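You operate a simulated robot arm through the tools that you are given. There is no shell and no other tool. Be economical: measure what you need, move in short steps, check, and stop when the job is done.

You are at the controls of a simulated robot arm. One attempt, no reset.

Task
Test a seed sample in the green cup and set the vent for its moisture.
Fine: fill the cup at the sample spout, seat it in the meter and leave it there, push Test; the yellow chart gives the vent mark. Set down upright: what you pick out.

Only the result counts: the job must be done as asked and must still hold three seconds after the hand-in. Knocking over, shifting, dropping, spilling or breaking anything else fails it.

Robot
A 6-joint arm with a two-finger parallel gripper on a trunk, on a base that drives. Base frame: it is fixed to the floor where the robot stands at the start and does not move with it; the origin is under the middle of the robot, x ahead of it, y to its left, z up. Readings come in m, degrees, newtons and seconds.
Its first joint turns from -166.0 to 166.0 degrees. Places, roughly: cooker fan switch [0.7, 0.2, 1.2]; cooker heat knob [0.7, 0.6, 1.2]; cooker power switch [0.8, -0.6, 0.7]; cooker sample lever [0.7, -0.1, 1]; cooker start button [0.7, 0.6, 1]; cooker stop button [0.7, 0.5, 1]; cooker time knob [0.7, 0.4, 1.2]; meter socket [0.6, 0.6, 0.9]; meter test button [0.6, 0.5, 0.9]; spot under the sample spout [0.7, 0, 0.8]; water flow valve [0.7, -0.3, 0.9]; water supply valve [0.7, -0.4, 0.8]. Payload 3.43 kg.
The tool frame sits at the grasp point between the pads (the TCP): z along the fingers, y along the line on which they close. The tips reach 0.034 m beyond it. The gripper opens to 0.128 m. The fingers are 0.024 m wide and 0.012 m thick; the gripper's body (0.048 by 0.13 m) begins 0.096 m behind the TCP.
Orientation is that of the tool frame in the base frame, as a unit quaternion [w, x, y, z]. With the fingers straight down and closing along the base's y, the tool's x points along the base's -x, its y along +y and its z along -z.

Tools
- The arm moves only by the tool move_arm. Its argument "steps" is a list of rows, each an object (a shift or turn left out is 0, a gripper value left out holds the last) with "slide": the shift along the base's x, y, z in units of 100 mm (1.0 is 100 mm), a list of three; "turn": the turn, a rotation vector about the base's x, y, z in units of 120 degrees (1.0 is 120 degrees), a list of three; "jaw": the closure, from 0 (fully open) to 1 (shut). In form: [{"slide": [x, y, z], "turn": [wx, wy, wz], "jaw": jaw}, ...]. A call has 1 to 20 rows; each row is the pose to reach, as a shift and turn from the pose commanded when the call began. A call with a number of a shift or a turn outside -1 to 1 is refused whole. Each row takes 0.2 s and may step no farther than 0.05 m and 8.6 degrees from the row before; otherwise, or with a gripper value out of range, the whole call is refused. A pose out of reach is approached as far as the arm can. The call stops where the force on the tool passes 50 N (or 10 N more than at its start, if that is more) or the arm is blocked; 0.2 s more then pass. The fingers move at their own pace (about 0.153 m/s each) and stop on an object; they squeeze with about 37 N. The grip force told is the motor's: it shows also when the fingers shut on nothing. Time passes only in rows, and 0.2 s behind the last, so rows that repeat a pose let the fingers close. The reply holds the time, the measured pose of the TCP, the force on the tool along the base axes, the opening and the grip force, in the units named above and with some noise, with the torque about the TCP (base axes, N m) and any sound that the robot's microphone picked up.
- Cameras (640 x 400 px; columns grow to the right, rows downward): "scene" is now at [0.1874, 0.2049, 1.2277]; the picture's right is [-0.06, -1.00, 0.00], its down [-0.36, 0.02, -0.93] and it looks along [0.93, -0.06, -0.36] (base axes); focal length 214 px, centre (320, 200). "wrist" rides on the gripper at [0.076, -0.011, -0.16] in the tool frame; the picture's right is [0.15, 0.99, 0.00], its down [-0.88, 0.13, -0.46] and it looks along [-0.45, 0.07, 0.89] (tool axes); focal length 234 px, centre (320, 200). There is no depth. A picture from a camera that has moved, and an enlarged one, comes with that camera's place and axes in the base frame and with its lens. The place of the scene camera against the robot may be out by one fixed shift of up to 0.025 m in any direction.
- camera(camera): a new picture of that camera. It takes no simulated time.
- base_move(legs): drives the robot by 1 to 6 legs, each [ahead, left, turn to the left] in m, m and degrees, along the robot's own axes; the way and the turn of a leg run together, so that a leg with both is an arc; at most 1.5 m and 180 degrees a leg. The arm and the cameras ride along, it lands a little off, and it stops where it bumps. It gives what a move gives.
- pan_tilt(pan, tilt): turns the head with the scene camera to pan (to the left, within 143 degrees either way) and tilt (down, from -29 to 69), counted from straight ahead of the robot. It gives what a move gives.
- zoom(camera, box): a new picture of the part [left, top, right, bottom] of that camera's present view, enlarged. It takes no simulated time.
- sign_off(): hands the job in; it is judged then, once.

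Go step by step. Nothing tells you exact positions but the pictures and the camera data: compare them with the known pose of the tool, close in by small moves and look again before you grip or let go. The budget is 120 turns and 98 pictures, counting those below and the enlarged ones. Unless the task says otherwise, let go and move clear before handing in, and close with one line.

The tools are called as a command line: name --argument value ..., lists and objects as JSON in quotes. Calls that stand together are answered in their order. move_arm: Moves the arm, as the interface text tells. Its arguments: {"type":"object","properties":{"steps":{"type":"array","items":{"type":"object","properties":{"slide":{"type":"array","items":{"type":"number"}},"turn":{"type":"array","items":{"type":"number"}},"jaw":{"type":"number"}}}}},"required":["steps"]} The other tools are called the same way: base_move (legs) drives the base; pan_tilt (pan, tilt) turns the head that bears the scene camera; camera (camera) takes a picture; zoom (camera, box) takes an enlarged picture of a part of a camera's view; sign_off () hands the job in.

At the start:

```text
clock: 0.0
eef_pos: [0.6775, -0.0802, 0.9987]
tool_rot: [-0.001, 0.0, 1.0, 0.0]
wrist_force: [-1.2, -0.2, 0.2]
wrist_torque: [0.03, 0.0, -0.04]
gripper_width: 0.1278
gripper_force: 0.1
robot x, y, heading: [0.0011, -0.0006, 0.1]
head pan, tilt: [-3.7, 21.0]
```

scene: 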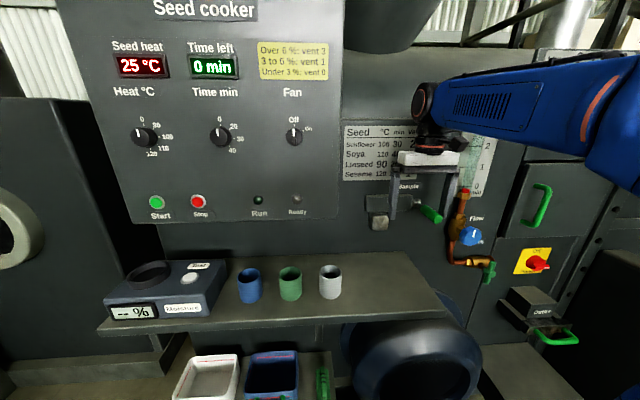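
wrist: 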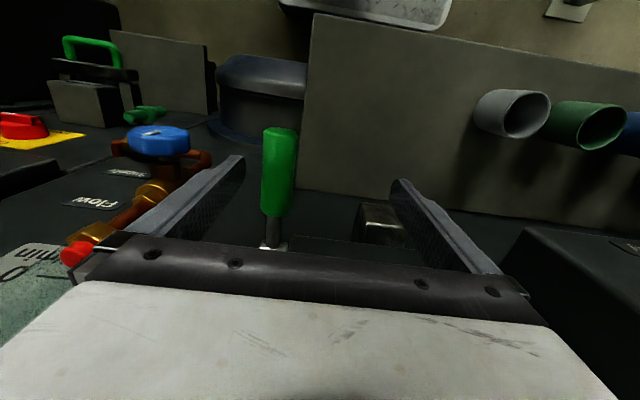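

I see the seed cooker panel, the three cups on a shelf, the meter on the left and the sample spout right of centre. I'll enlarge the key parts to find the cup, the spout, the lever and the vent.

zoom --camera "scene" --box '[330, 100, 510, 300]'

zoom --camera "scene" --box '[90, 240, 370, 400]'

pan_tilt --pan -35 --tilt 10

camera --camera "scene"

```text
2.00 times, centred on (420, 200) of scene
camera zoom: at [0.1874, 0.2049, 1.2277], right [-0.06, -1.0, 0.0], down [-0.36, 0.02, -0.93], along [0.93, -0.06, -0.36], focal length 429 px, centre (120, 200)
```

zoom: 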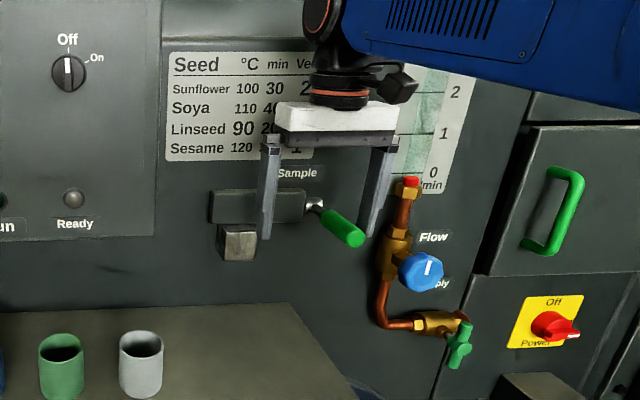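

```text
2.29 times, centred on (230, 320) of scene
camera zoom: at [0.1874, 0.2049, 1.2277], right [-0.06, -1.0, 0.0], down [-0.36, 0.02, -0.93], along [0.93, -0.06, -0.36], focal length 490 px, centre (526, -74)
```

zoom: 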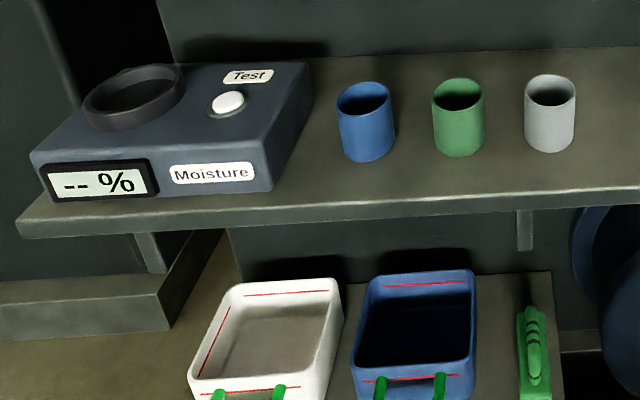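

```text
clock: 1.0
eef_pos: [0.6769, -0.0795, 0.9997]
tool_rot: [0.001, 0.0, 1.0, 0.0]
wrist_force: [0.2, 0.4, 0.3]
wrist_torque: [-0.01, -0.01, -0.02]
gripper_width: 0.128
gripper_force: 0.1
robot x, y, heading: [-0.0005, 0.0008, -0.1]
head pan, tilt: [-35.0, 10.0]
```

```text
93 pictures are left
camera scene: at [0.1708, 0.1576, 1.2456], right [-0.57, -0.82, 0.0], down [-0.14, 0.1, -0.98], along [0.81, -0.56, -0.17], focal length 214 px, centre (320, 200)
```

scene: 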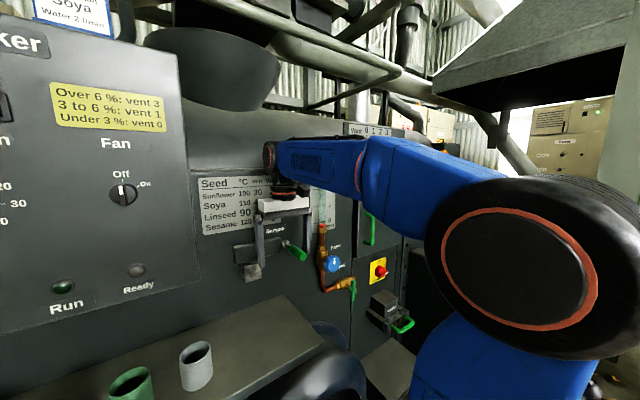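

The vent scale "0 1 2 3" is up on the right, behind the arm. I'll enlarge it and look at the sample area from here.

zoom --camera "scene" --box '[320, 80, 480, 180]'

zoom --camera "scene" --box '[220, 190, 380, 290]'

```text
4.00 times, centred on (400, 130) of scene
camera zoom: at [0.1708, 0.1576, 1.2456], right [-0.57, -0.82, 0.0], down [-0.14, 0.1, -0.98], along [0.81, -0.56, -0.17], focal length 858 px, centre (0, 480)
```

zoom: 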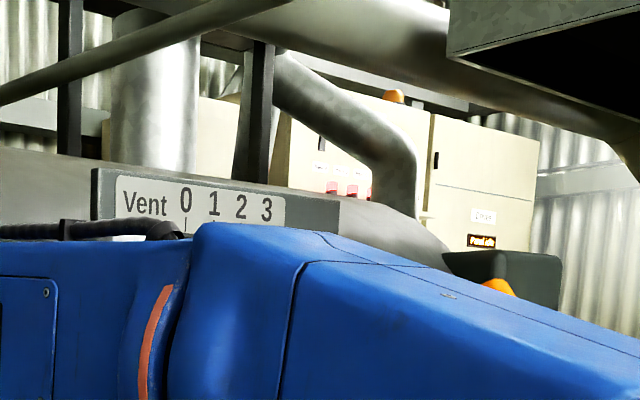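

```text
4.00 times, centred on (300, 240) of scene
camera zoom: at [0.1708, 0.1576, 1.2456], right [-0.57, -0.82, 0.0], down [-0.14, 0.1, -0.98], along [0.81, -0.56, -0.17], focal length 858 px, centre (400, 40)
```

zoom: 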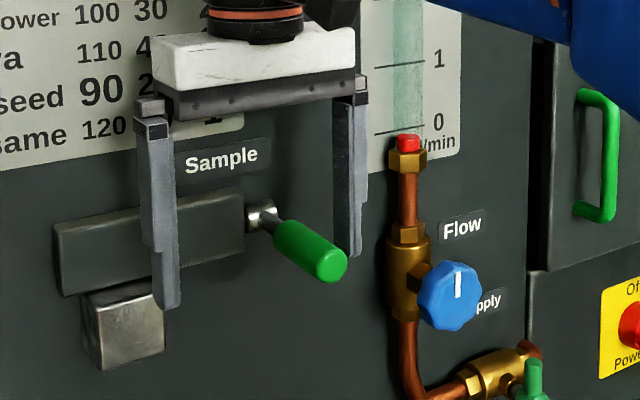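

The vent slider is at the upper right. Next I'll back the arm away from the lever, up and toward the robot, then move left to the green cup at about (0.61, 0.25).

move_arm --steps '[{"slide": [0, 0, 0.4]}, {"slide": [-0.3, 0, 0.7]}, {"slide": [-0.6, 0.2, 0.9]}, {"slide": [-0.9, 0.6, 0.9]}, {"slide": [-1, 1, 0.9]}]'

move_arm --steps '[{"slide": [-0.4, 0.3, 0], "turn": [0, -0.06, 0], "jaw": 0.3}, {"slide": [-0.8, 0.6, 0], "turn": [0, -0.12, 0]}, {"slide": [-0.9, 1, 0], "turn": [0, -0.18, 0]}, {"slide": [-0.9, 1, 0], "turn": [0, -0.24, 0]}, {"slide": [-0.9, 1, 0], "turn": [0, -0.3, 0]}, {"slide": [-0.9, 1, 0], "turn": [0, -0.36, 0]}, {"slide": [-0.9, 1, 0], "turn": [0, -0.42, 0]}, {"slide": [-0.9, 1, 0], "turn": [0, -0.48, 0]}, {"slide": [-0.9, 1, 0], "turn": [0, -0.5, 0]}]'

camera --camera "scene"

camera --camera "wrist"

```text
clock: 2.2
eef_pos: [0.579, 0.022, 1.0873]
tool_rot: [0.0, 0.0, 1.0, 0.0]
wrist_force: [-0.1, 1.0, -0.6]
wrist_torque: [0.0, 0.05, -0.01]
gripper_width: 0.128
gripper_force: 0.1
robot x, y, heading: [-0.0002, -0.0017, -0.1]
head pan, tilt: [-35.0, 10.0]
```

```text
clock: 4.2
eef_pos: [0.4884, 0.1199, 1.0889]
tool_rot: [0.501, 0.0, 0.865, 0.0]
wrist_force: [-0.6, -0.3, 0.5]
wrist_torque: [-0.01, 0.02, -0.01]
gripper_width: 0.0895
gripper_force: 0.0
robot x, y, heading: [-0.0045, -0.0047, 0.1]
head pan, tilt: [-35.0, 10.0]
```

```text
90 pictures are left
camera scene: at [0.1708, 0.1575, 1.2457], right [-0.57, -0.82, 0.0], down [-0.14, 0.1, -0.98], along [0.81, -0.56, -0.17], focal length 214 px, centre (320, 200)
```

scene: 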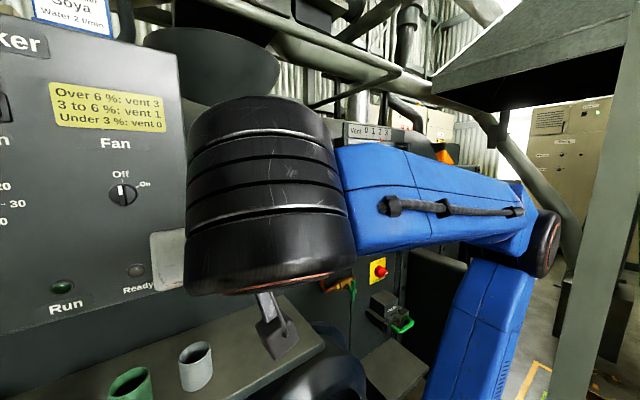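

```text
89 pictures are left
camera wrist: at [0.3123, 0.1081, 1.1045], right [-0.07, 0.99, -0.13], down [0.04, 0.13, 0.99], along [1.0, 0.07, -0.05], focal length 234 px, centre (320, 200)
```

wrist: 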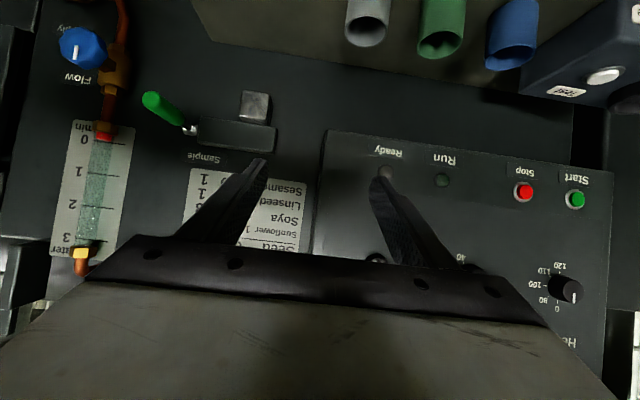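

The tool is tilted 30° below horizontal, and the wrist camera sees the cups (upside down). I'll move left and down in front of the green cup.

move_arm --steps '[{"slide": [-0.2, 0.4, -0.2]}, {"slide": [-0.4, 0.8, -0.5]}, {"slide": [-0.6, 1, -0.9]}]'

move_arm --steps '[{"slide": [0, 0.4, -0.3]}, {"slide": [0, 0.4, -0.7]}, {"slide": [0, 0.4, -0.9]}]'

camera --camera "wrist"

pan_tilt --pan 0 --tilt 35

camera --camera "scene"

```text
refused: row 2 steps farther than a row can; nothing moved
```

```text
clock: 5.0
eef_pos: [0.4883, 0.1591, 1.0]
tool_rot: [0.501, 0.0, 0.866, 0.0]
wrist_force: [-0.1, -0.6, 0.0]
wrist_torque: [-0.01, 0.0, 0.0]
gripper_width: 0.0896
gripper_force: 0.0
robot x, y, heading: [0.0001, -0.0034, -0.1]
head pan, tilt: [-35.0, 10.0]
```

```text
88 pictures are left
camera wrist: at [0.3117, 0.1469, 1.0142], right [-0.07, 0.99, -0.13], down [0.05, 0.13, 0.99], along [1.0, 0.07, -0.05], focal length 234 px, centre (320, 200)
```

wrist: 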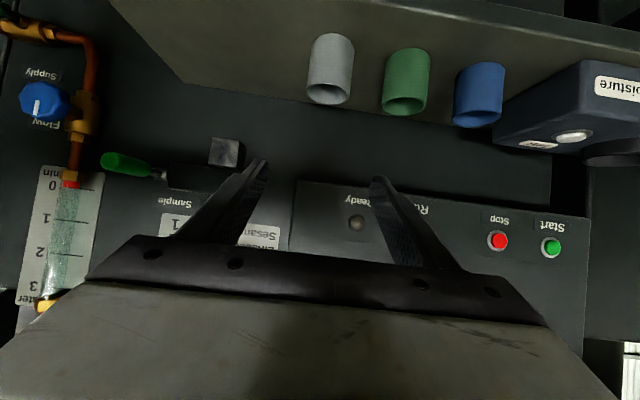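

```text
clock: 6.0
eef_pos: [0.489, 0.1591, 0.9986]
tool_rot: [0.5, -0.001, 0.866, 0.001]
wrist_force: [0.5, -0.3, -0.6]
wrist_torque: [0.01, 0.01, 0.0]
gripper_width: 0.0896
gripper_force: 0.0
robot x, y, heading: [0.0006, 0.002, -0.1]
head pan, tilt: [0.0, 35.0]
```

```text
87 pictures are left
camera scene: at [0.1827, 0.2108, 1.2056], right [0.0, -1.0, 0.0], down [-0.57, 0.0, -0.82], along [0.82, 0.0, -0.57], focal length 214 px, centre (320, 200)
```

scene: 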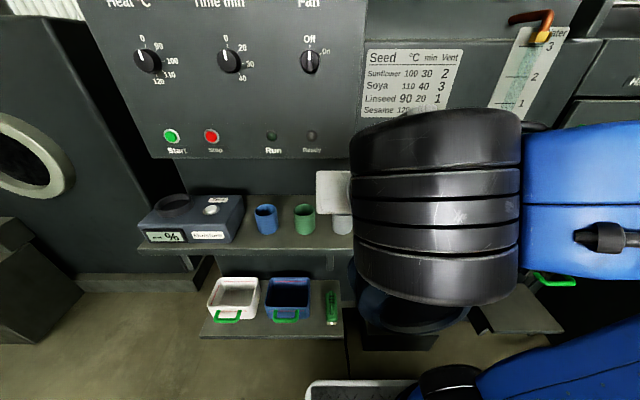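

The green cup is at roughly (0.62, 0.27), with its rim near z 0.85. I'll line up in front of it and look again.

move_arm --steps '[{"slide": [-0.2, 0.4, -0.1]}, {"slide": [-0.4, 0.75, -0.3]}, {"slide": [-0.4, 1, -0.6]}, {"slide": [-0.4, 1, -1]}]'

camera --camera "wrist"

zoom --camera "scene" --box '[120, 150, 440, 350]'

```text
clock: 7.0
eef_pos: [0.4477, 0.2599, 0.8992]
tool_rot: [0.5, 0.001, 0.866, 0.0]
wrist_force: [-0.3, 0.4, 0.1]
wrist_torque: [0.02, 0.0, -0.03]
gripper_width: 0.0895
gripper_force: 0.0
robot x, y, heading: [-0.0029, -0.0032, 0.1]
head pan, tilt: [0.0, 35.0]
```

```text
86 pictures are left
camera wrist: at [0.2708, 0.2478, 0.9143], right [-0.07, 0.99, -0.13], down [0.05, 0.13, 0.99], along [1.0, 0.07, -0.05], focal length 234 px, centre (320, 200)
```

wrist: 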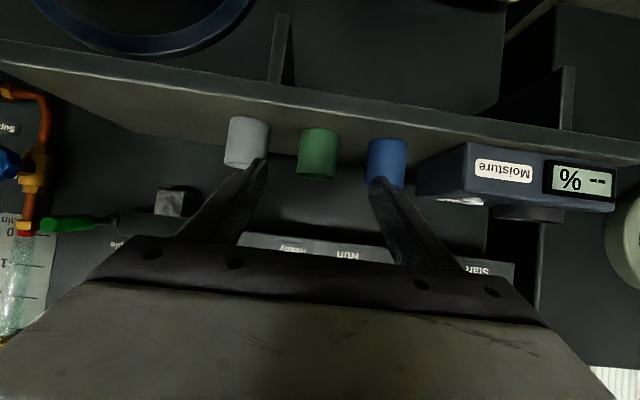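

```text
2.00 times, centred on (280, 250) of scene
camera zoom: at [0.1827, 0.2107, 1.2055], right [0.0, -1.0, 0.0], down [-0.57, 0.0, -0.82], along [0.82, 0.0, -0.57], focal length 429 px, centre (400, 100)
```

zoom: 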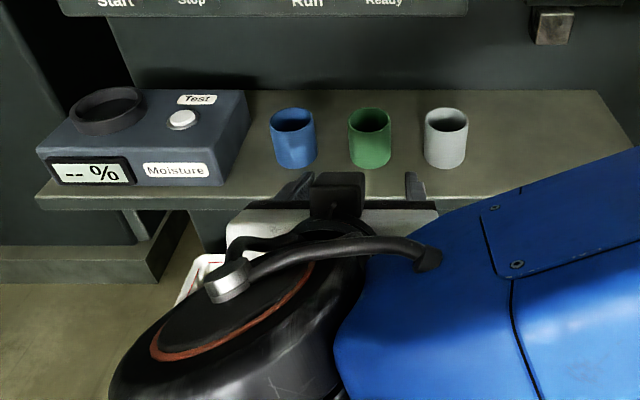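

The cup centre is near (0.61, 0.262), spanning about z 0.79 to 0.865. I'll drop to z 0.845 and go halfway in.

move_arm --steps '[{"slide": [0, 0.02, -0.3]}, {"slide": [0.1, 0.02, -0.53]}, {"slide": [0.5, 0.02, -0.53]}, {"slide": [0.8, 0.02, -0.53]}, {"slide": [0.9, 0.02, -0.53]}]'

camera --camera "wrist"

zoom --camera "scene" --box '[180, 170, 420, 320]'

```text
clock: 8.2
eef_pos: [0.5388, 0.263, 0.8456]
tool_rot: [0.5, 0.0, 0.866, 0.0]
wrist_force: [0.6, -0.2, 0.4]
wrist_torque: [0.02, 0.03, -0.01]
gripper_width: 0.0896
gripper_force: 0.1
robot x, y, heading: [-0.0006, -0.0007, 0.2]
head pan, tilt: [0.0, 35.0]
```

```text
84 pictures are left
camera wrist: at [0.3621, 0.2513, 0.8621], right [-0.07, 0.99, -0.13], down [0.05, 0.13, 0.99], along [1.0, 0.07, -0.05], focal length 234 px, centre (320, 200)
```

wrist: 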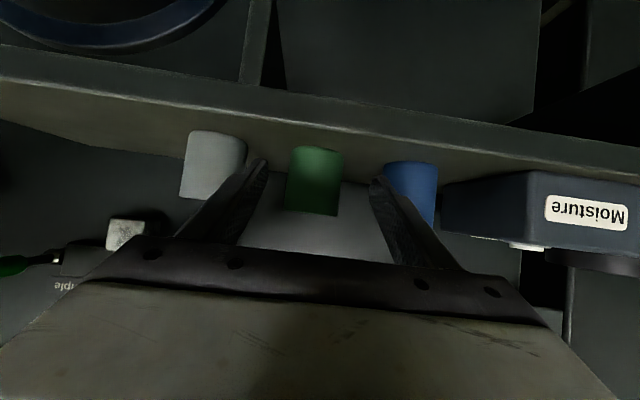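

```text
2.67 times, centred on (300, 245) of scene
camera zoom: at [0.1826, 0.2109, 1.2055], right [0.0, -1.0, 0.0], down [-0.57, 0.0, -0.82], along [0.82, 0.0, -0.57], focal length 572 px, centre (373, 80)
```

zoom: 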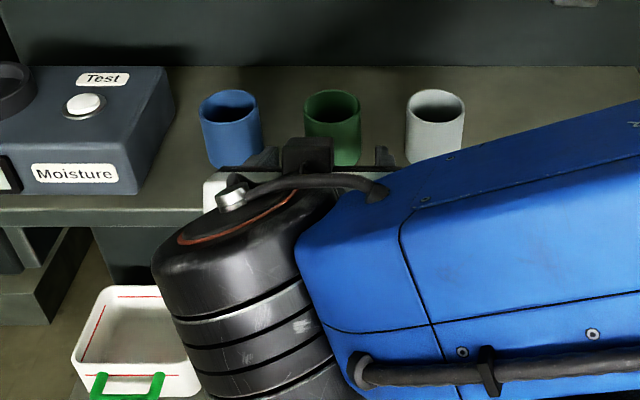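

The cup is centred between the fingers at y≈0.263, with its axis near x 0.60. I'll move in and check before gripping.

move_arm --steps '[{"slide": [0.3, 0, 0]}, {"slide": [0.5, 0, 0]}, {"slide": [0.62, 0, 0]}]'

camera --camera "wrist"

zoom --camera "scene" --box '[220, 170, 380, 270]'

```text
clock: 9.0
eef_pos: [0.6001, 0.2617, 0.8469]
tool_rot: [0.5, 0.0, 0.866, 0.0]
wrist_force: [0.8, 0.7, -1.3]
wrist_torque: [0.04, -0.05, -0.01]
gripper_width: 0.0894
gripper_force: 0.1
robot x, y, heading: [0.0005, 0.0005, 0.2]
head pan, tilt: [0.0, 35.0]
```

```text
82 pictures are left
camera wrist: at [0.4236, 0.2499, 0.8612], right [-0.07, 0.99, -0.13], down [0.05, 0.13, 0.99], along [1.0, 0.07, -0.06], focal length 234 px, centre (320, 200)
```

wrist: 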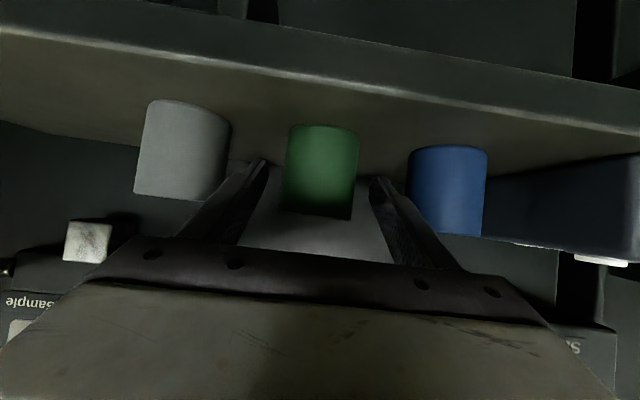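

```text
4.00 times, centred on (300, 220) of scene
camera zoom: at [0.1827, 0.2109, 1.2055], right [0.0, -1.0, 0.0], down [-0.57, 0.0, -0.82], along [0.82, 0.0, -0.57], focal length 858 px, centre (400, 120)
```

zoom: 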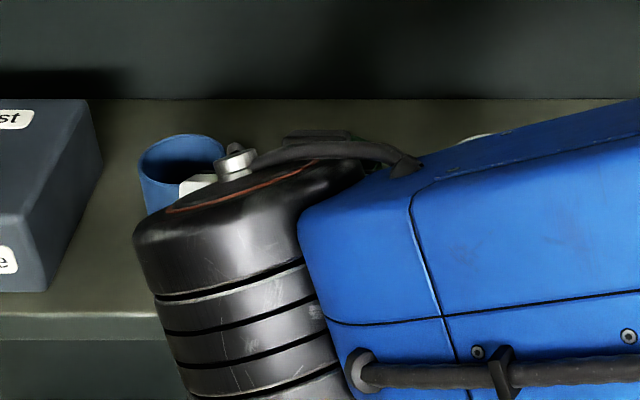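

Everything fits: the cup axis is at x≈0.605, between the fingers. I'll close and lift slightly.

move_arm --steps '[{"slide": [0.05, 0, 0]}, {"slide": [0.05, 0, 0], "jaw": 0.6}, {"slide": [0.05, 0, 0], "jaw": 0.7}, {"slide": [0.05, 0, 0], "jaw": 0.7}, {"slide": [0.05, 0, 0], "jaw": 0.7}]'

camera --camera "wrist"

```text
clock: 10.2
eef_pos: [0.6057, 0.2618, 0.8464]
tool_rot: [0.5, 0.0, 0.866, 0.0]
wrist_force: [0.4, -0.9, 1.0]
wrist_torque: [-0.03, -0.02, 0.0]
gripper_width: 0.0547
gripper_force: 37.1
robot x, y, heading: [-0.0032, 0.0011, 0.1]
head pan, tilt: [0.0, 35.0]
```

```text
80 pictures are left
camera wrist: at [0.4285, 0.2498, 0.8616], right [-0.07, 0.99, -0.13], down [0.05, 0.13, 0.99], along [1.0, 0.07, -0.05], focal length 234 px, centre (320, 200)
```

wrist: 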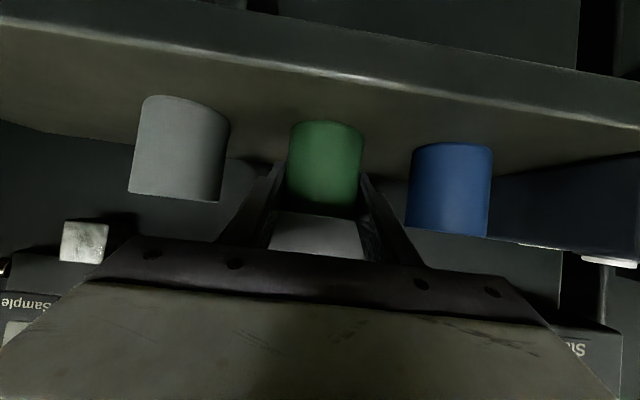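

The cup is held (width 54.7 mm). The spout triangulates to about (0.72, 0.003, bottom ≈0.91–0.93). I'll lift, pull back and go toward y 0.

move_arm --steps '[{"slide": [0, 0, 0.3]}, {"slide": [0, 0, 0.6]}, {"slide": [-0.1, 0, 0.9]}, {"slide": [-0.4, -0.2, 0.95]}, {"slide": [-0.6, -0.6, 0.95]}, {"slide": [-0.7, -1, 0.95]}]'

move_arm --steps '[{"slide": [0, -0.4, 0]}, {"slide": [0, -0.8, 0]}, {"slide": [0, -1, 0]}]'

move_arm --steps '[{"slide": [0, -0.4, 0]}, {"slide": [0, -0.6, -0.3]}, {"slide": [0, -0.6, -0.6]}]'

camera --camera "wrist"

camera --camera "scene"

```text
clock: 11.6
eef_pos: [0.5357, 0.1646, 0.9418]
tool_rot: [0.5, 0.0, 0.866, 0.0]
wrist_force: [0.1, 0.9, -0.4]
wrist_torque: [-0.05, -0.02, -0.02]
gripper_width: 0.0549
gripper_force: 37.6
robot x, y, heading: [-0.0041, -0.0032, 0.0]
head pan, tilt: [0.0, 35.0]
```

```text
clock: 12.4
eef_pos: [0.536, 0.0621, 0.9432]
tool_rot: [0.5, 0.0, 0.866, 0.0]
wrist_force: [-0.6, 0.1, -0.2]
wrist_torque: [-0.02, -0.01, -0.01]
gripper_width: 0.0548
gripper_force: 37.4
robot x, y, heading: [-0.0003, 0.0007, 0.2]
head pan, tilt: [0.0, 35.0]
```

```text
clock: 13.2
eef_pos: [0.5377, 0.0004, 0.8819]
tool_rot: [0.5, 0.0, 0.866, 0.0]
wrist_force: [0.4, 0.7, 0.1]
wrist_torque: [-0.03, -0.01, 0.02]
gripper_width: 0.0548
gripper_force: 37.2
robot x, y, heading: [0.0015, 0.0006, -0.1]
head pan, tilt: [0.0, 35.0]
```

```text
79 pictures are left
camera wrist: at [0.3607, -0.0103, 0.896], right [-0.07, 0.99, -0.13], down [0.05, 0.13, 0.99], along [1.0, 0.07, -0.05], focal length 234 px, centre (320, 200)
```

wrist: 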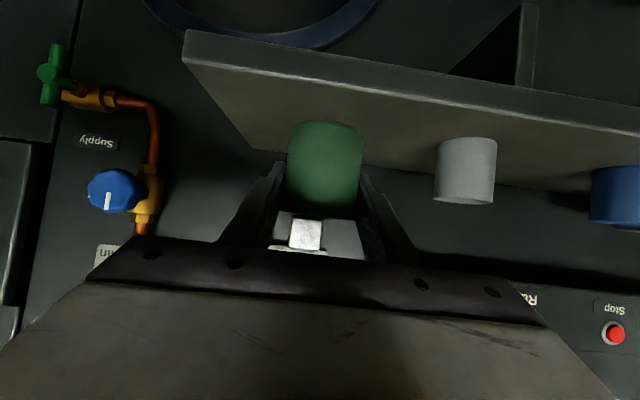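

```text
78 pictures are left
camera scene: at [0.1827, 0.2108, 1.2055], right [0.0, -1.0, 0.0], down [-0.57, 0.0, -0.82], along [0.82, 0.0, -0.57], focal length 214 px, centre (320, 200)
```

scene: 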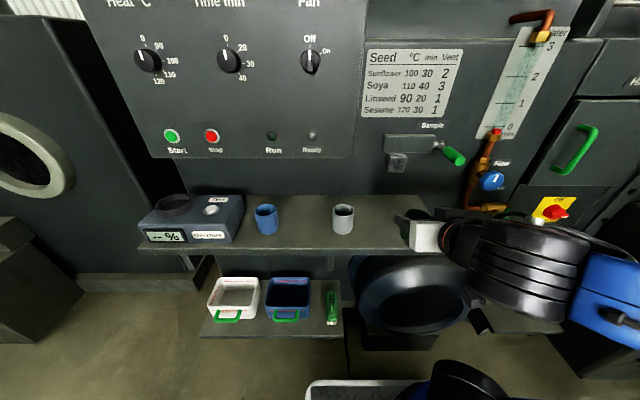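

The spout is almost straight ahead. I'll enlarge both views to line it up.

zoom --camera "wrist" --box '[240, 150, 400, 250]'

zoom --camera "scene" --box '[340, 110, 500, 210]'

```text
4.00 times, centred on (320, 200) of wrist
camera zoom: at [0.3607, -0.0103, 0.896], right [-0.07, 0.99, -0.13], down [0.05, 0.13, 0.99], along [1.0, 0.07, -0.05], focal length 937 px, centre (320, 200)
```

zoom: 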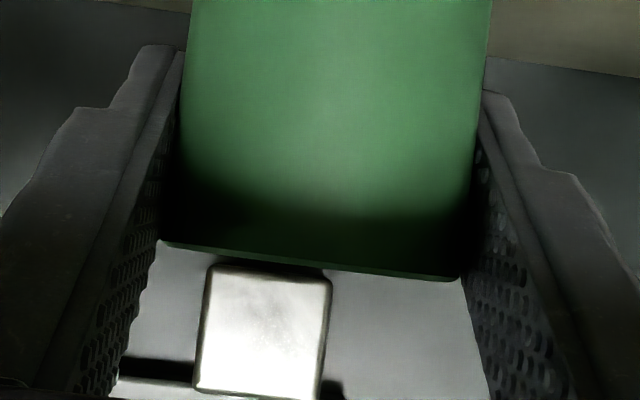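

```text
4.00 times, centred on (420, 160) of scene
camera zoom: at [0.1827, 0.2108, 1.2055], right [0.0, -1.0, 0.0], down [-0.57, 0.0, -0.82], along [0.82, 0.0, -0.57], focal length 858 px, centre (-80, 360)
```

zoom: 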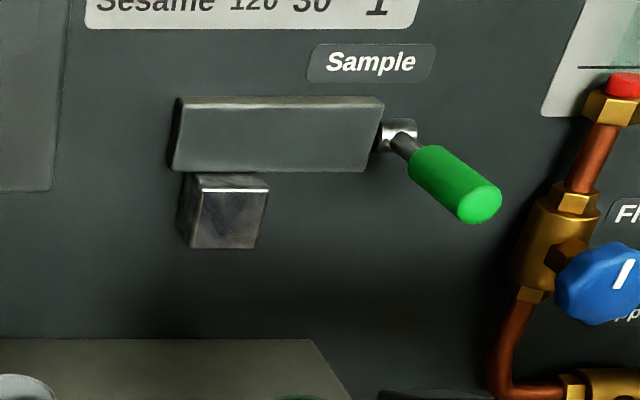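

The spout block hangs at about x 0.70–0.735, y≈0, and its bottom is near 0.93. I'll bring the cup low over the shelf and forward to x≈0.69, then look.

move_arm --steps '[{"slide": [0.2, 0.01, -0.27]}, {"slide": [0.6, 0.01, -0.27]}, {"slide": [1, 0.01, -0.27]}]'

move_arm --steps '[{"slide": [0.3, 0, 0]}, {"slide": [0.5, 0, 0]}]'

camera --camera "wrist"

zoom --camera "scene" --box '[340, 110, 500, 210]'

```text
clock: 14.0
eef_pos: [0.6373, 0.0027, 0.8533]
tool_rot: [0.5, 0.001, 0.866, 0.0]
wrist_force: [0.0, 0.6, 0.1]
wrist_torque: [0.0, 0.02, 0.01]
gripper_width: 0.0547
gripper_force: 36.8
out of reach, approached as far as the arm can: row 1
robot x, y, heading: [-0.0, -0.0016, -0.1]
head pan, tilt: [0.0, 35.0]
```

```text
clock: 14.6
eef_pos: [0.6861, 0.0042, 0.8545]
tool_rot: [0.5, 0.0, 0.866, 0.0]
wrist_force: [0.6, 0.0, -0.1]
wrist_torque: [0.01, 0.01, 0.0]
gripper_width: 0.0548
gripper_force: 36.6
robot x, y, heading: [-0.0025, -0.0014, 0.1]
head pan, tilt: [0.0, 35.0]
```

```text
75 pictures are left
camera wrist: at [0.5098, -0.0087, 0.8697], right [-0.07, 0.99, -0.13], down [0.05, 0.13, 0.99], along [1.0, 0.07, -0.05], focal length 234 px, centre (320, 200)
```

wrist: 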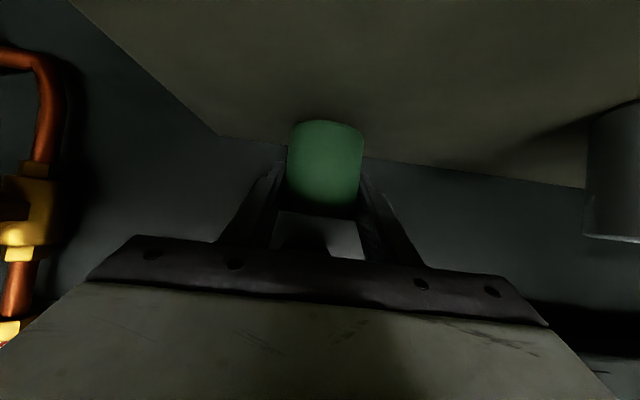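

```text
4.00 times, centred on (420, 160) of scene
camera zoom: at [0.1826, 0.2108, 1.2055], right [0.0, -1.0, 0.0], down [-0.57, 0.0, -0.82], along [0.82, 0.0, -0.57], focal length 858 px, centre (-80, 360)
```

zoom: 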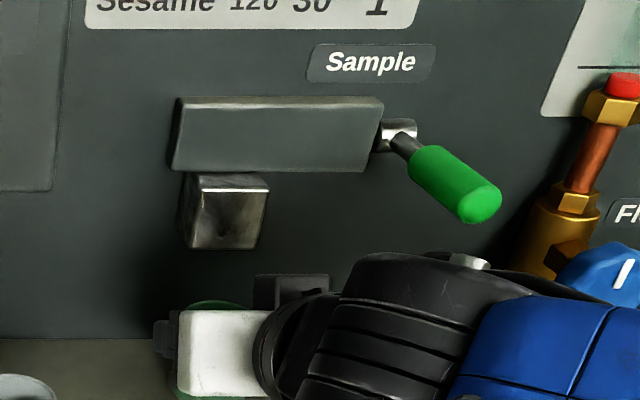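

I'll enlarge the wrist view around the cup rim and spout.

zoom --camera "wrist" --box '[240, 160, 400, 260]'

zoom --camera "scene" --box '[370, 130, 434, 210]'

```text
4.00 times, centred on (320, 210) of wrist
camera zoom: at [0.5098, -0.0087, 0.8697], right [-0.07, 0.99, -0.13], down [0.05, 0.13, 0.99], along [1.0, 0.07, -0.05], focal length 937 px, centre (320, 160)
```

zoom: 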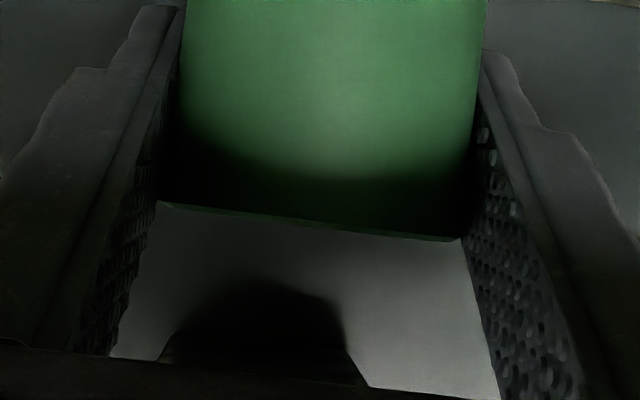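

```text
5.00 times, centred on (402, 170) of scene
camera zoom: at [0.1826, 0.2108, 1.2055], right [0.0, -1.0, 0.0], down [-0.57, 0.0, -0.82], along [0.82, 0.0, -0.57], focal length 1072 px, centre (-90, 350)
```

zoom: 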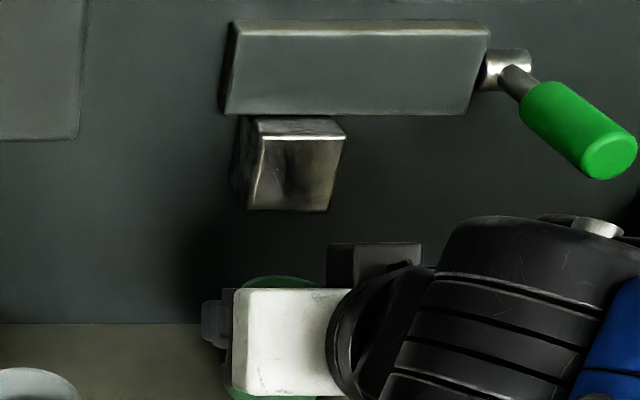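

Both cameras now put the spout front at x≈0.725, y≈0 and z≈0.908, with the wall near 0.78. I'll push the cup forward in small steps to x≈0.735 and watch the force.

move_arm --steps '[{"slide": [0.1, -0.02, 0]}, {"slide": [0.2, -0.04, 0]}, {"slide": [0.3, -0.04, 0]}, {"slide": [0.4, -0.04, 0]}, {"slide": [0.48, -0.04, 0]}]'

camera --camera "wrist"

zoom --camera "scene" --box '[340, 130, 468, 210]'

```text
clock: 15.8
eef_pos: [0.7332, -0.0016, 0.8551]
tool_rot: [0.5, -0.001, 0.866, 0.0]
wrist_force: [0.0, 0.6, -0.2]
wrist_torque: [0.01, 0.01, 0.02]
gripper_width: 0.0548
gripper_force: 37.2
robot x, y, heading: [0.0005, 0.0006, -0.1]
head pan, tilt: [0.0, 35.0]
```

```text
71 pictures are left
camera wrist: at [0.5562, -0.013, 0.8698], right [-0.07, 0.99, -0.13], down [0.05, 0.13, 0.99], along [1.0, 0.07, -0.05], focal length 234 px, centre (320, 200)
```

wrist: 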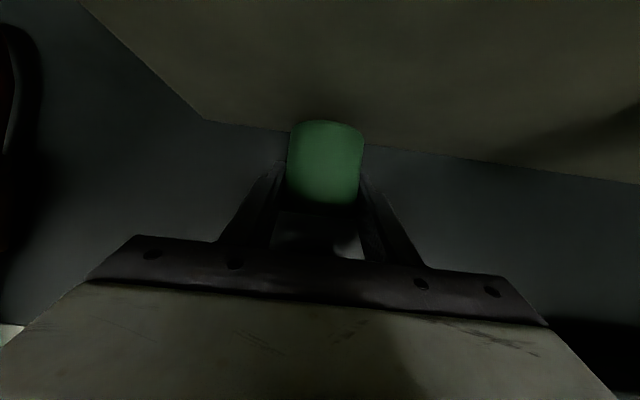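

```text
5.00 times, centred on (404, 170) of scene
camera zoom: at [0.1827, 0.2108, 1.2055], right [0.0, -1.0, 0.0], down [-0.57, 0.0, -0.82], along [0.82, 0.0, -0.57], focal length 1072 px, centre (-100, 350)
```

zoom: 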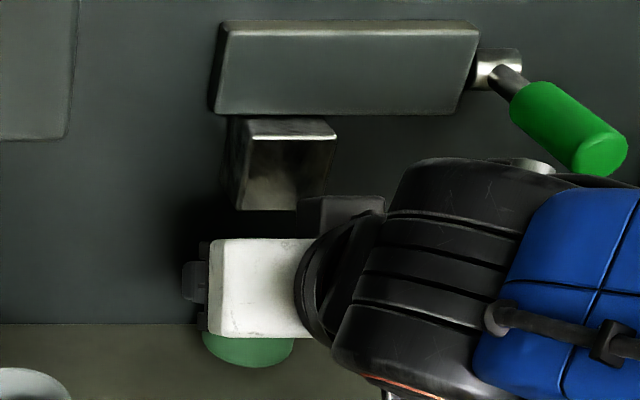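

No contact so far. I'll lower the cup onto the shelf and watch the force.

move_arm --steps '[{"slide": [0, 0, -0.04]}, {"slide": [0, 0, -0.07]}, {"slide": [0, 0, -0.085]}, {"slide": [0, 0, -0.085]}]'

```text
clock: 16.8
eef_pos: [0.7339, -0.0007, 0.8472]
tool_rot: [0.5, 0.0, 0.866, 0.0]
wrist_force: [-0.6, -0.2, -0.5]
wrist_torque: [0.0, -0.01, 0.01]
gripper_width: 0.0549
gripper_force: 37.4
robot x, y, heading: [-0.0005, 0.0028, 0.0]
head pan, tilt: [0.0, 35.0]
```

move_arm --steps '[{"slide": [0, 0, -0.01]}, {"slide": [0, 0, -0.02]}, {"slide": [0, 0, -0.02]}]'

```text
clock: 17.6
eef_pos: [0.734, -0.0013, 0.8462]
tool_rot: [0.502, 0.0, 0.865, 0.0]
wrist_force: [2.1, -2.2, 25.3]
wrist_torque: [-0.21, 0.03, -0.02]
gripper_width: 0.0547
gripper_force: 37.2
robot x, y, heading: [0.0024, -0.0009, 0.2]
head pan, tilt: [0.0, 35.0]
```

The cup touches the shelf. I'll ease up, release and retreat.

move_arm --steps '[{"slide": [0, 0, 0.01]}, {"slide": [0, 0, 0.01], "jaw": 0.4}, {"slide": [0, 0, 0.01], "jaw": 0.3}, {"slide": [-0.1, 0, 0.01]}, {"slide": [-0.4, 0, 0.02]}, {"slide": [-0.8, 0, 0.02]}, {"slide": [-1, 0, 0.02]}]'

move_arm --steps '[{"slide": [-0.4, 0, 0]}, {"slide": [-0.8, 0, 0]}]'

camera --camera "wrist"

zoom --camera "scene" --box '[340, 130, 468, 210]'

```text
clock: 19.2
eef_pos: [0.6331, -0.0001, 0.847]
tool_rot: [0.499, -0.001, 0.866, 0.0]
wrist_force: [-0.6, 0.1, 0.6]
wrist_torque: [-0.02, -0.01, 0.0]
gripper_width: 0.0897
gripper_force: 0.1
robot x, y, heading: [0.0002, -0.0015, -0.1]
head pan, tilt: [0.0, 35.0]
```

```text
clock: 19.8
eef_pos: [0.5555, 0.0001, 0.8597]
tool_rot: [0.498, 0.001, 0.867, -0.001]
wrist_force: [-0.7, 0.6, -0.2]
wrist_torque: [-0.01, -0.01, -0.01]
gripper_width: 0.0896
gripper_force: 0.1
out of reach, approached as far as the arm can: row 1, 2
robot x, y, heading: [-0.0001, -0.001, 0.1]
head pan, tilt: [0.0, 35.0]
```

```text
69 pictures are left
camera wrist: at [0.3798, -0.011, 0.8749], right [-0.07, 0.99, -0.13], down [0.05, 0.13, 0.99], along [1.0, 0.07, -0.06], focal length 234 px, centre (320, 200)
```

wrist: 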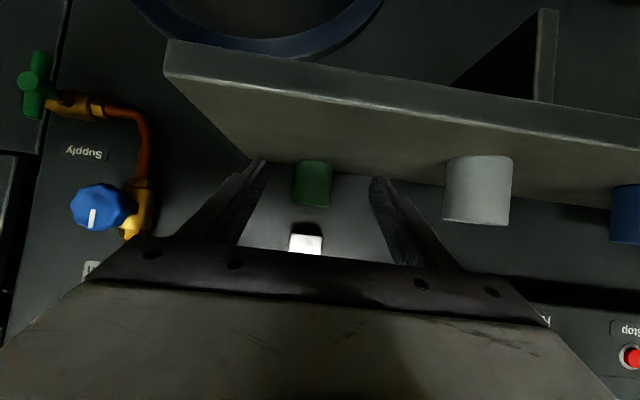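

```text
5.00 times, centred on (404, 170) of scene
camera zoom: at [0.1826, 0.211, 1.2055], right [0.0, -1.0, 0.0], down [-0.57, 0.0, -0.82], along [0.82, 0.0, -0.57], focal length 1072 px, centre (-100, 350)
```

zoom: 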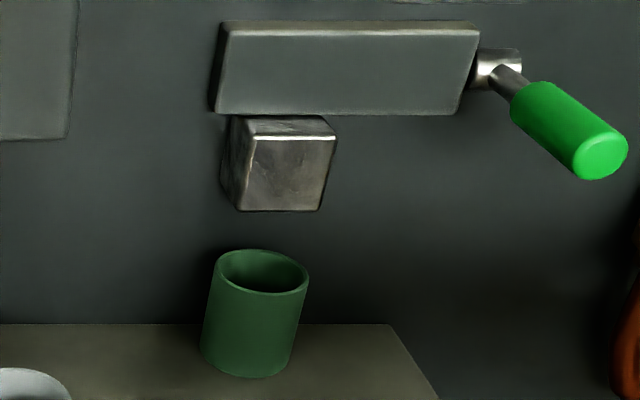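

The cup stands under the spout, at x≈0.734 against a spout span of about 0.726–0.768. To see the outlet itself, I'll tilt the hand level so the wrist camera looks up at the spout's underside.

move_arm --steps '[{"slide": [0, 0, 0.15], "turn": [0, -0.06, 0]}, {"slide": [0, 0, 0.3], "turn": [0, -0.12, 0]}, {"slide": [0, 0, 0.45], "turn": [0, -0.18, 0]}, {"slide": [0, 0, 0.45], "turn": [0, -0.25, 0]}]'

zoom --camera "wrist" --box '[220, 80, 420, 280]'

```text
clock: 20.8
eef_pos: [0.5663, 0.0201, 0.9855]
tool_rot: [0.707, 0.001, 0.708, 0.0]
wrist_force: [-0.5, -0.4, 0.2]
wrist_torque: [0.01, -0.01, 0.0]
gripper_width: 0.0897
gripper_force: 0.0
out of reach, approached as far as the arm can: row 1, 2, 3, 4
robot x, y, heading: [0.003, -0.0003, 0.1]
head pan, tilt: [0.0, 35.0]
```

```text
2.00 times, centred on (320, 180) of wrist
camera zoom: at [0.4057, 0.0082, 0.91], right [0.0, 0.99, -0.15], down [-0.45, 0.13, 0.88], along [0.89, 0.07, 0.45], focal length 468 px, centre (320, 240)
```

zoom: 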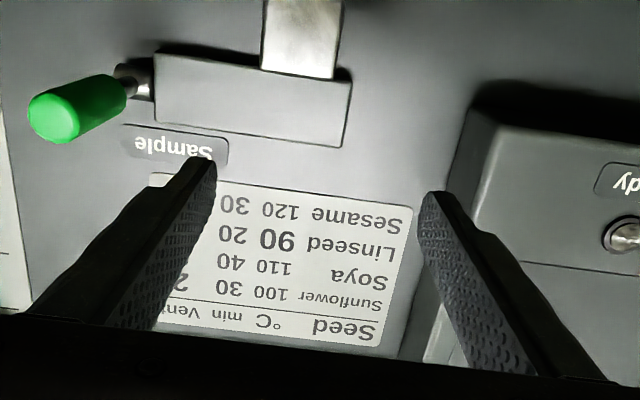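

The level pose doesn't reach low enough to see the outlet. From triangulation the spout centre is near x 0.745, so I'll regrip the cup a little ahead of the TCP and shift it about 9 mm toward the wall.

move_arm --steps '[{"slide": [0, -0.05, 0], "turn": [0, 0.06, 0]}, {"slide": [0, -0.1, -0.3], "turn": [0, 0.12, 0]}, {"slide": [0.1, -0.15, -0.6], "turn": [0, 0.18, 0]}, {"slide": [0.3, -0.2, -0.9], "turn": [0, 0.25, 0]}]'

camera --camera "wrist"

```text
clock: 21.8
eef_pos: [0.5967, 0.001, 0.8932]
tool_rot: [0.5, 0.0, 0.866, 0.0]
wrist_force: [0.8, 0.0, -0.5]
wrist_torque: [-0.02, 0.01, 0.01]
gripper_width: 0.0897
gripper_force: 0.0
robot x, y, heading: [0.0035, -0.0, -0.0]
head pan, tilt: [0.0, 35.0]
```

```text
66 pictures are left
camera wrist: at [0.4189, -0.0109, 0.9089], right [-0.07, 0.99, -0.13], down [0.05, 0.13, 0.99], along [1.0, 0.07, -0.06], focal length 234 px, centre (320, 200)
```

wrist: 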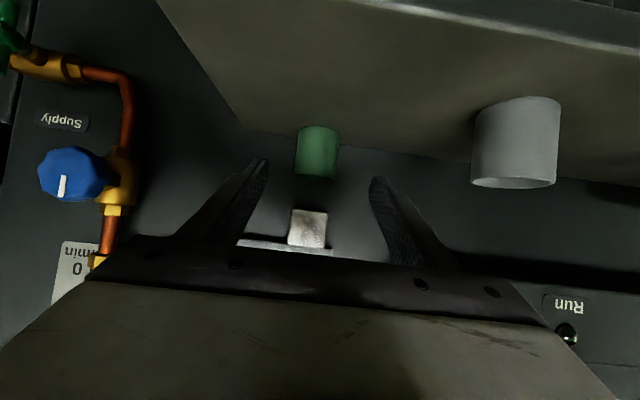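

The cup and spout line up in y. I'll lower, slide around the cup and regrip it.

move_arm --steps '[{"slide": [0.2, -0.01, -0.25]}, {"slide": [0.4, -0.01, -0.45]}, {"slide": [0.7, -0.01, -0.45]}, {"slide": [1.0, -0.01, -0.45]}]'

move_arm --steps '[{"slide": [0.2, 0, 0]}, {"slide": [0.27, 0, 0]}, {"slide": [0.27, 0, 0], "jaw": 0.5}, {"slide": [0.27, 0, 0], "jaw": 0.7}, {"slide": [0.27, 0, 0], "jaw": 0.7}, {"slide": [0.27, 0, 0.02], "jaw": 0.7}, {"slide": [0.27, 0, 0.04], "jaw": 0.7}]'

```text
clock: 22.8
eef_pos: [0.6946, 0.0004, 0.8517]
tool_rot: [0.5, 0.0, 0.866, 0.001]
wrist_force: [-0.9, -0.5, 0.0]
wrist_torque: [-0.02, 0.0, 0.0]
gripper_width: 0.0899
gripper_force: 0.0
robot x, y, heading: [-0.0006, -0.0027, 0.3]
head pan, tilt: [0.0, 35.0]
```

```text
clock: 24.4
eef_pos: [0.7207, -0.001, 0.8547]
tool_rot: [0.5, 0.0, 0.866, 0.0]
wrist_force: [0.2, -0.4, 0.1]
wrist_torque: [-0.01, -0.02, 0.01]
gripper_width: 0.0545
gripper_force: 37.1
robot x, y, heading: [0.0012, -0.001, 0.3]
head pan, tilt: [0.0, 35.0]
```

Regripped, with the cup about 13 mm ahead of the TCP. I'll push forward in 2–3 mm steps and watch for wall contact.

move_arm --steps '[{"slide": [0.03, 0, 0]}, {"slide": [0.06, 0, 0]}, {"slide": [0.08, 0, 0]}, {"slide": [0.09, 0, 0]}]'

zoom --camera "wrist" --box '[220, 80, 420, 280]'

move_arm --steps '[{"slide": [0, 0, -0.02]}, {"slide": [0, 0, -0.03]}, {"slide": [0, 0, -0.035]}, {"slide": [0, 0, -0.035]}]'

```text
clock: 25.4
eef_pos: [0.7319, -0.0006, 0.8554]
tool_rot: [0.5, 0.0, 0.866, -0.001]
wrist_force: [-0.1, -1.1, -0.4]
wrist_torque: [-0.01, 0.02, -0.02]
gripper_width: 0.0546
gripper_force: 37.2
robot x, y, heading: [0.0021, -0.0016, 0.2]
head pan, tilt: [0.0, 35.0]
```

```text
2.00 times, centred on (320, 180) of wrist
camera zoom: at [0.5541, -0.0127, 0.8706], right [-0.07, 0.99, -0.13], down [0.05, 0.13, 0.99], along [1.0, 0.07, -0.05], focal length 468 px, centre (320, 240)
```

zoom: 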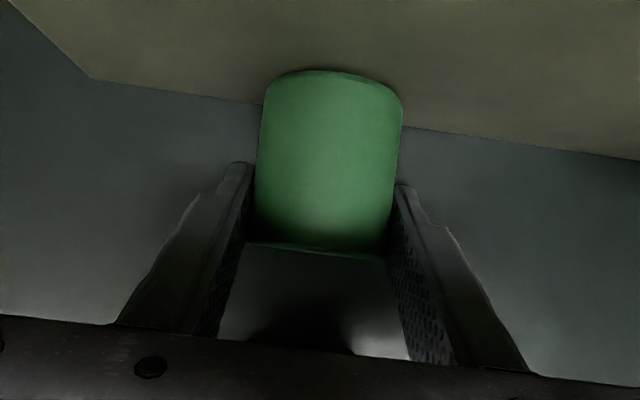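

```text
clock: 26.4
eef_pos: [0.7309, 0.0004, 0.8501]
tool_rot: [0.499, 0.0, 0.867, 0.0]
wrist_force: [0.5, -0.2, 0.4]
wrist_torque: [-0.07, 0.0, -0.02]
gripper_width: 0.0542
gripper_force: 36.8
robot x, y, heading: [0.0013, -0.0009, -0.1]
head pan, tilt: [0.0, 35.0]
```

No wall contact. I'll lower the last bit until the cup touches the shelf.

move_arm --steps '[{"slide": [0, 0, -0.008]}, {"slide": [0, 0, -0.012]}, {"slide": [0, 0, -0.012]}]'

```text
clock: 27.2
eef_pos: [0.7313, -0.0009, 0.8515]
tool_rot: [0.5, 0.0, 0.866, 0.0]
wrist_force: [-0.4, 0.0, -0.3]
wrist_torque: [0.0, 0.02, 0.02]
gripper_width: 0.0545
gripper_force: 36.8
robot x, y, heading: [0.0011, -0.0042, -0.1]
head pan, tilt: [0.0, 35.0]
```

move_arm --steps '[{"slide": [0, 0, -0.008]}, {"slide": [0, 0, -0.014]}, {"slide": [0, 0, -0.014]}]'

```text
clock: 28.0
eef_pos: [0.7299, 0.0007, 0.8488]
tool_rot: [0.499, 0.0, 0.866, 0.0]
wrist_force: [0.5, 0.5, -0.2]
wrist_torque: [0.0, 0.05, 0.02]
gripper_width: 0.0545
gripper_force: 36.8
robot x, y, heading: [-0.0021, -0.0056, 0.0]
head pan, tilt: [0.0, 35.0]
```

move_arm --steps '[{"slide": [0, 0, -0.01]}, {"slide": [0, 0, -0.015]}, {"slide": [0, 0, -0.015]}]'

```text
clock: 28.8
eef_pos: [0.7305, 0.0, 0.8469]
tool_rot: [0.5, 0.0, 0.866, 0.0]
wrist_force: [-0.3, -0.3, 0.7]
wrist_torque: [0.02, -0.01, -0.01]
gripper_width: 0.0542
gripper_force: 36.8
robot x, y, heading: [0.0006, 0.0005, 0.1]
head pan, tilt: [0.0, 35.0]
```

No contact yet where I expected it; I'll look.

zoom --camera "wrist" --box '[220, 80, 420, 280]'

zoom --camera "scene" --box '[340, 130, 468, 210]'

```text
2.00 times, centred on (320, 180) of wrist
camera zoom: at [0.5542, -0.0123, 0.8625], right [-0.07, 0.99, -0.13], down [0.05, 0.13, 0.99], along [1.0, 0.07, -0.05], focal length 468 px, centre (320, 240)
```

zoom: 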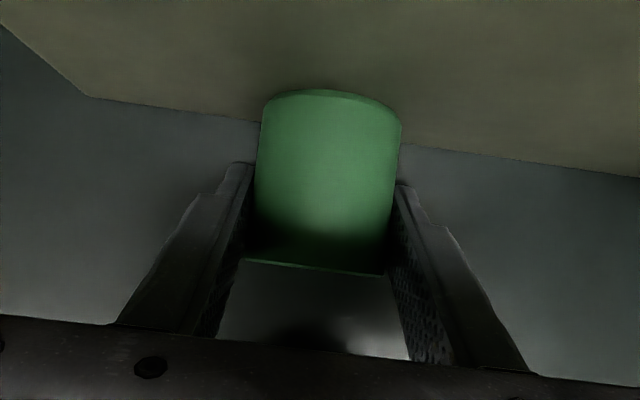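

```text
5.00 times, centred on (404, 170) of scene
camera zoom: at [0.1827, 0.2108, 1.2055], right [0.0, -1.0, 0.0], down [-0.57, 0.0, -0.82], along [0.82, 0.0, -0.57], focal length 1072 px, centre (-100, 350)
```

zoom: 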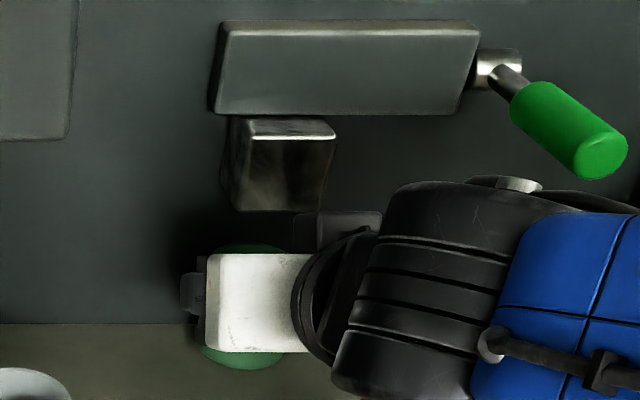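

The cup has settled on the shelf, sliding up in the grip as the hand went down. I'll release and retreat.

move_arm --steps '[{"slide": [0, 0, 0], "jaw": 0.5}, {"slide": [0, 0, 0], "jaw": 0.3}, {"slide": [0, 0, 0.02]}, {"slide": [-0.3, 0, 0.03]}, {"slide": [-0.7, 0, 0.1]}, {"slide": [-1, 0, 0.3]}]'

move_arm --steps '[{"slide": [-0.3, 0, 0.3]}, {"slide": [-0.3, 0, 0.7]}, {"slide": [-0.3, 0, 1]}]'

zoom --camera "scene" --box '[340, 130, 468, 210]'

camera --camera "wrist"

```text
clock: 30.2
eef_pos: [0.6302, -0.0007, 0.8776]
tool_rot: [0.5, -0.001, 0.866, 0.001]
wrist_force: [1.2, 0.3, 0.0]
wrist_torque: [0.02, 0.0, 0.01]
gripper_width: 0.0897
gripper_force: 0.2
robot x, y, heading: [0.0016, 0.002, -0.0]
head pan, tilt: [0.0, 35.0]
```

```text
clock: 31.0
eef_pos: [0.6029, -0.0011, 0.9791]
tool_rot: [0.499, 0.0, 0.866, 0.0]
wrist_force: [0.1, -0.3, -0.2]
wrist_torque: [-0.02, 0.01, 0.0]
gripper_width: 0.0895
gripper_force: 0.1
robot x, y, heading: [0.0016, -0.0004, -0.3]
head pan, tilt: [0.0, 35.0]
```

```text
5.00 times, centred on (404, 170) of scene
camera zoom: at [0.1827, 0.2108, 1.2055], right [0.0, -1.0, 0.0], down [-0.57, 0.0, -0.82], along [0.82, 0.0, -0.57], focal length 1072 px, centre (-100, 350)
```

zoom: 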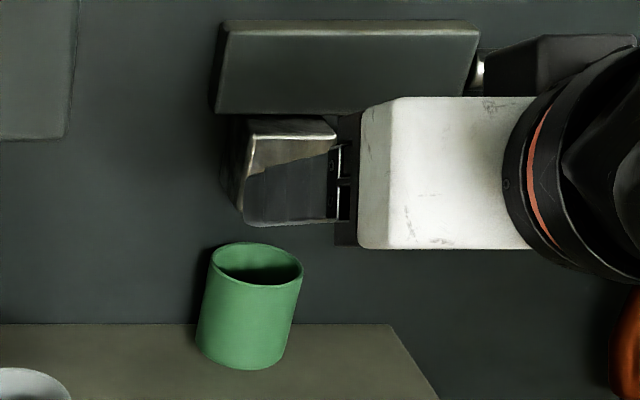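

```text
61 pictures are left
camera wrist: at [0.4252, -0.0129, 0.9938], right [-0.07, 0.99, -0.13], down [0.05, 0.13, 0.99], along [1.0, 0.07, -0.05], focal length 234 px, centre (320, 200)
```

wrist: 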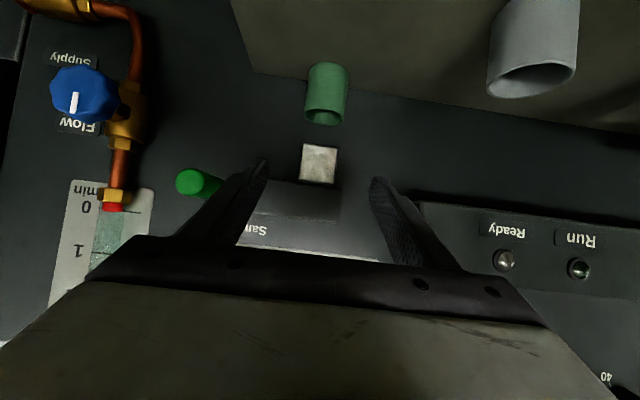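

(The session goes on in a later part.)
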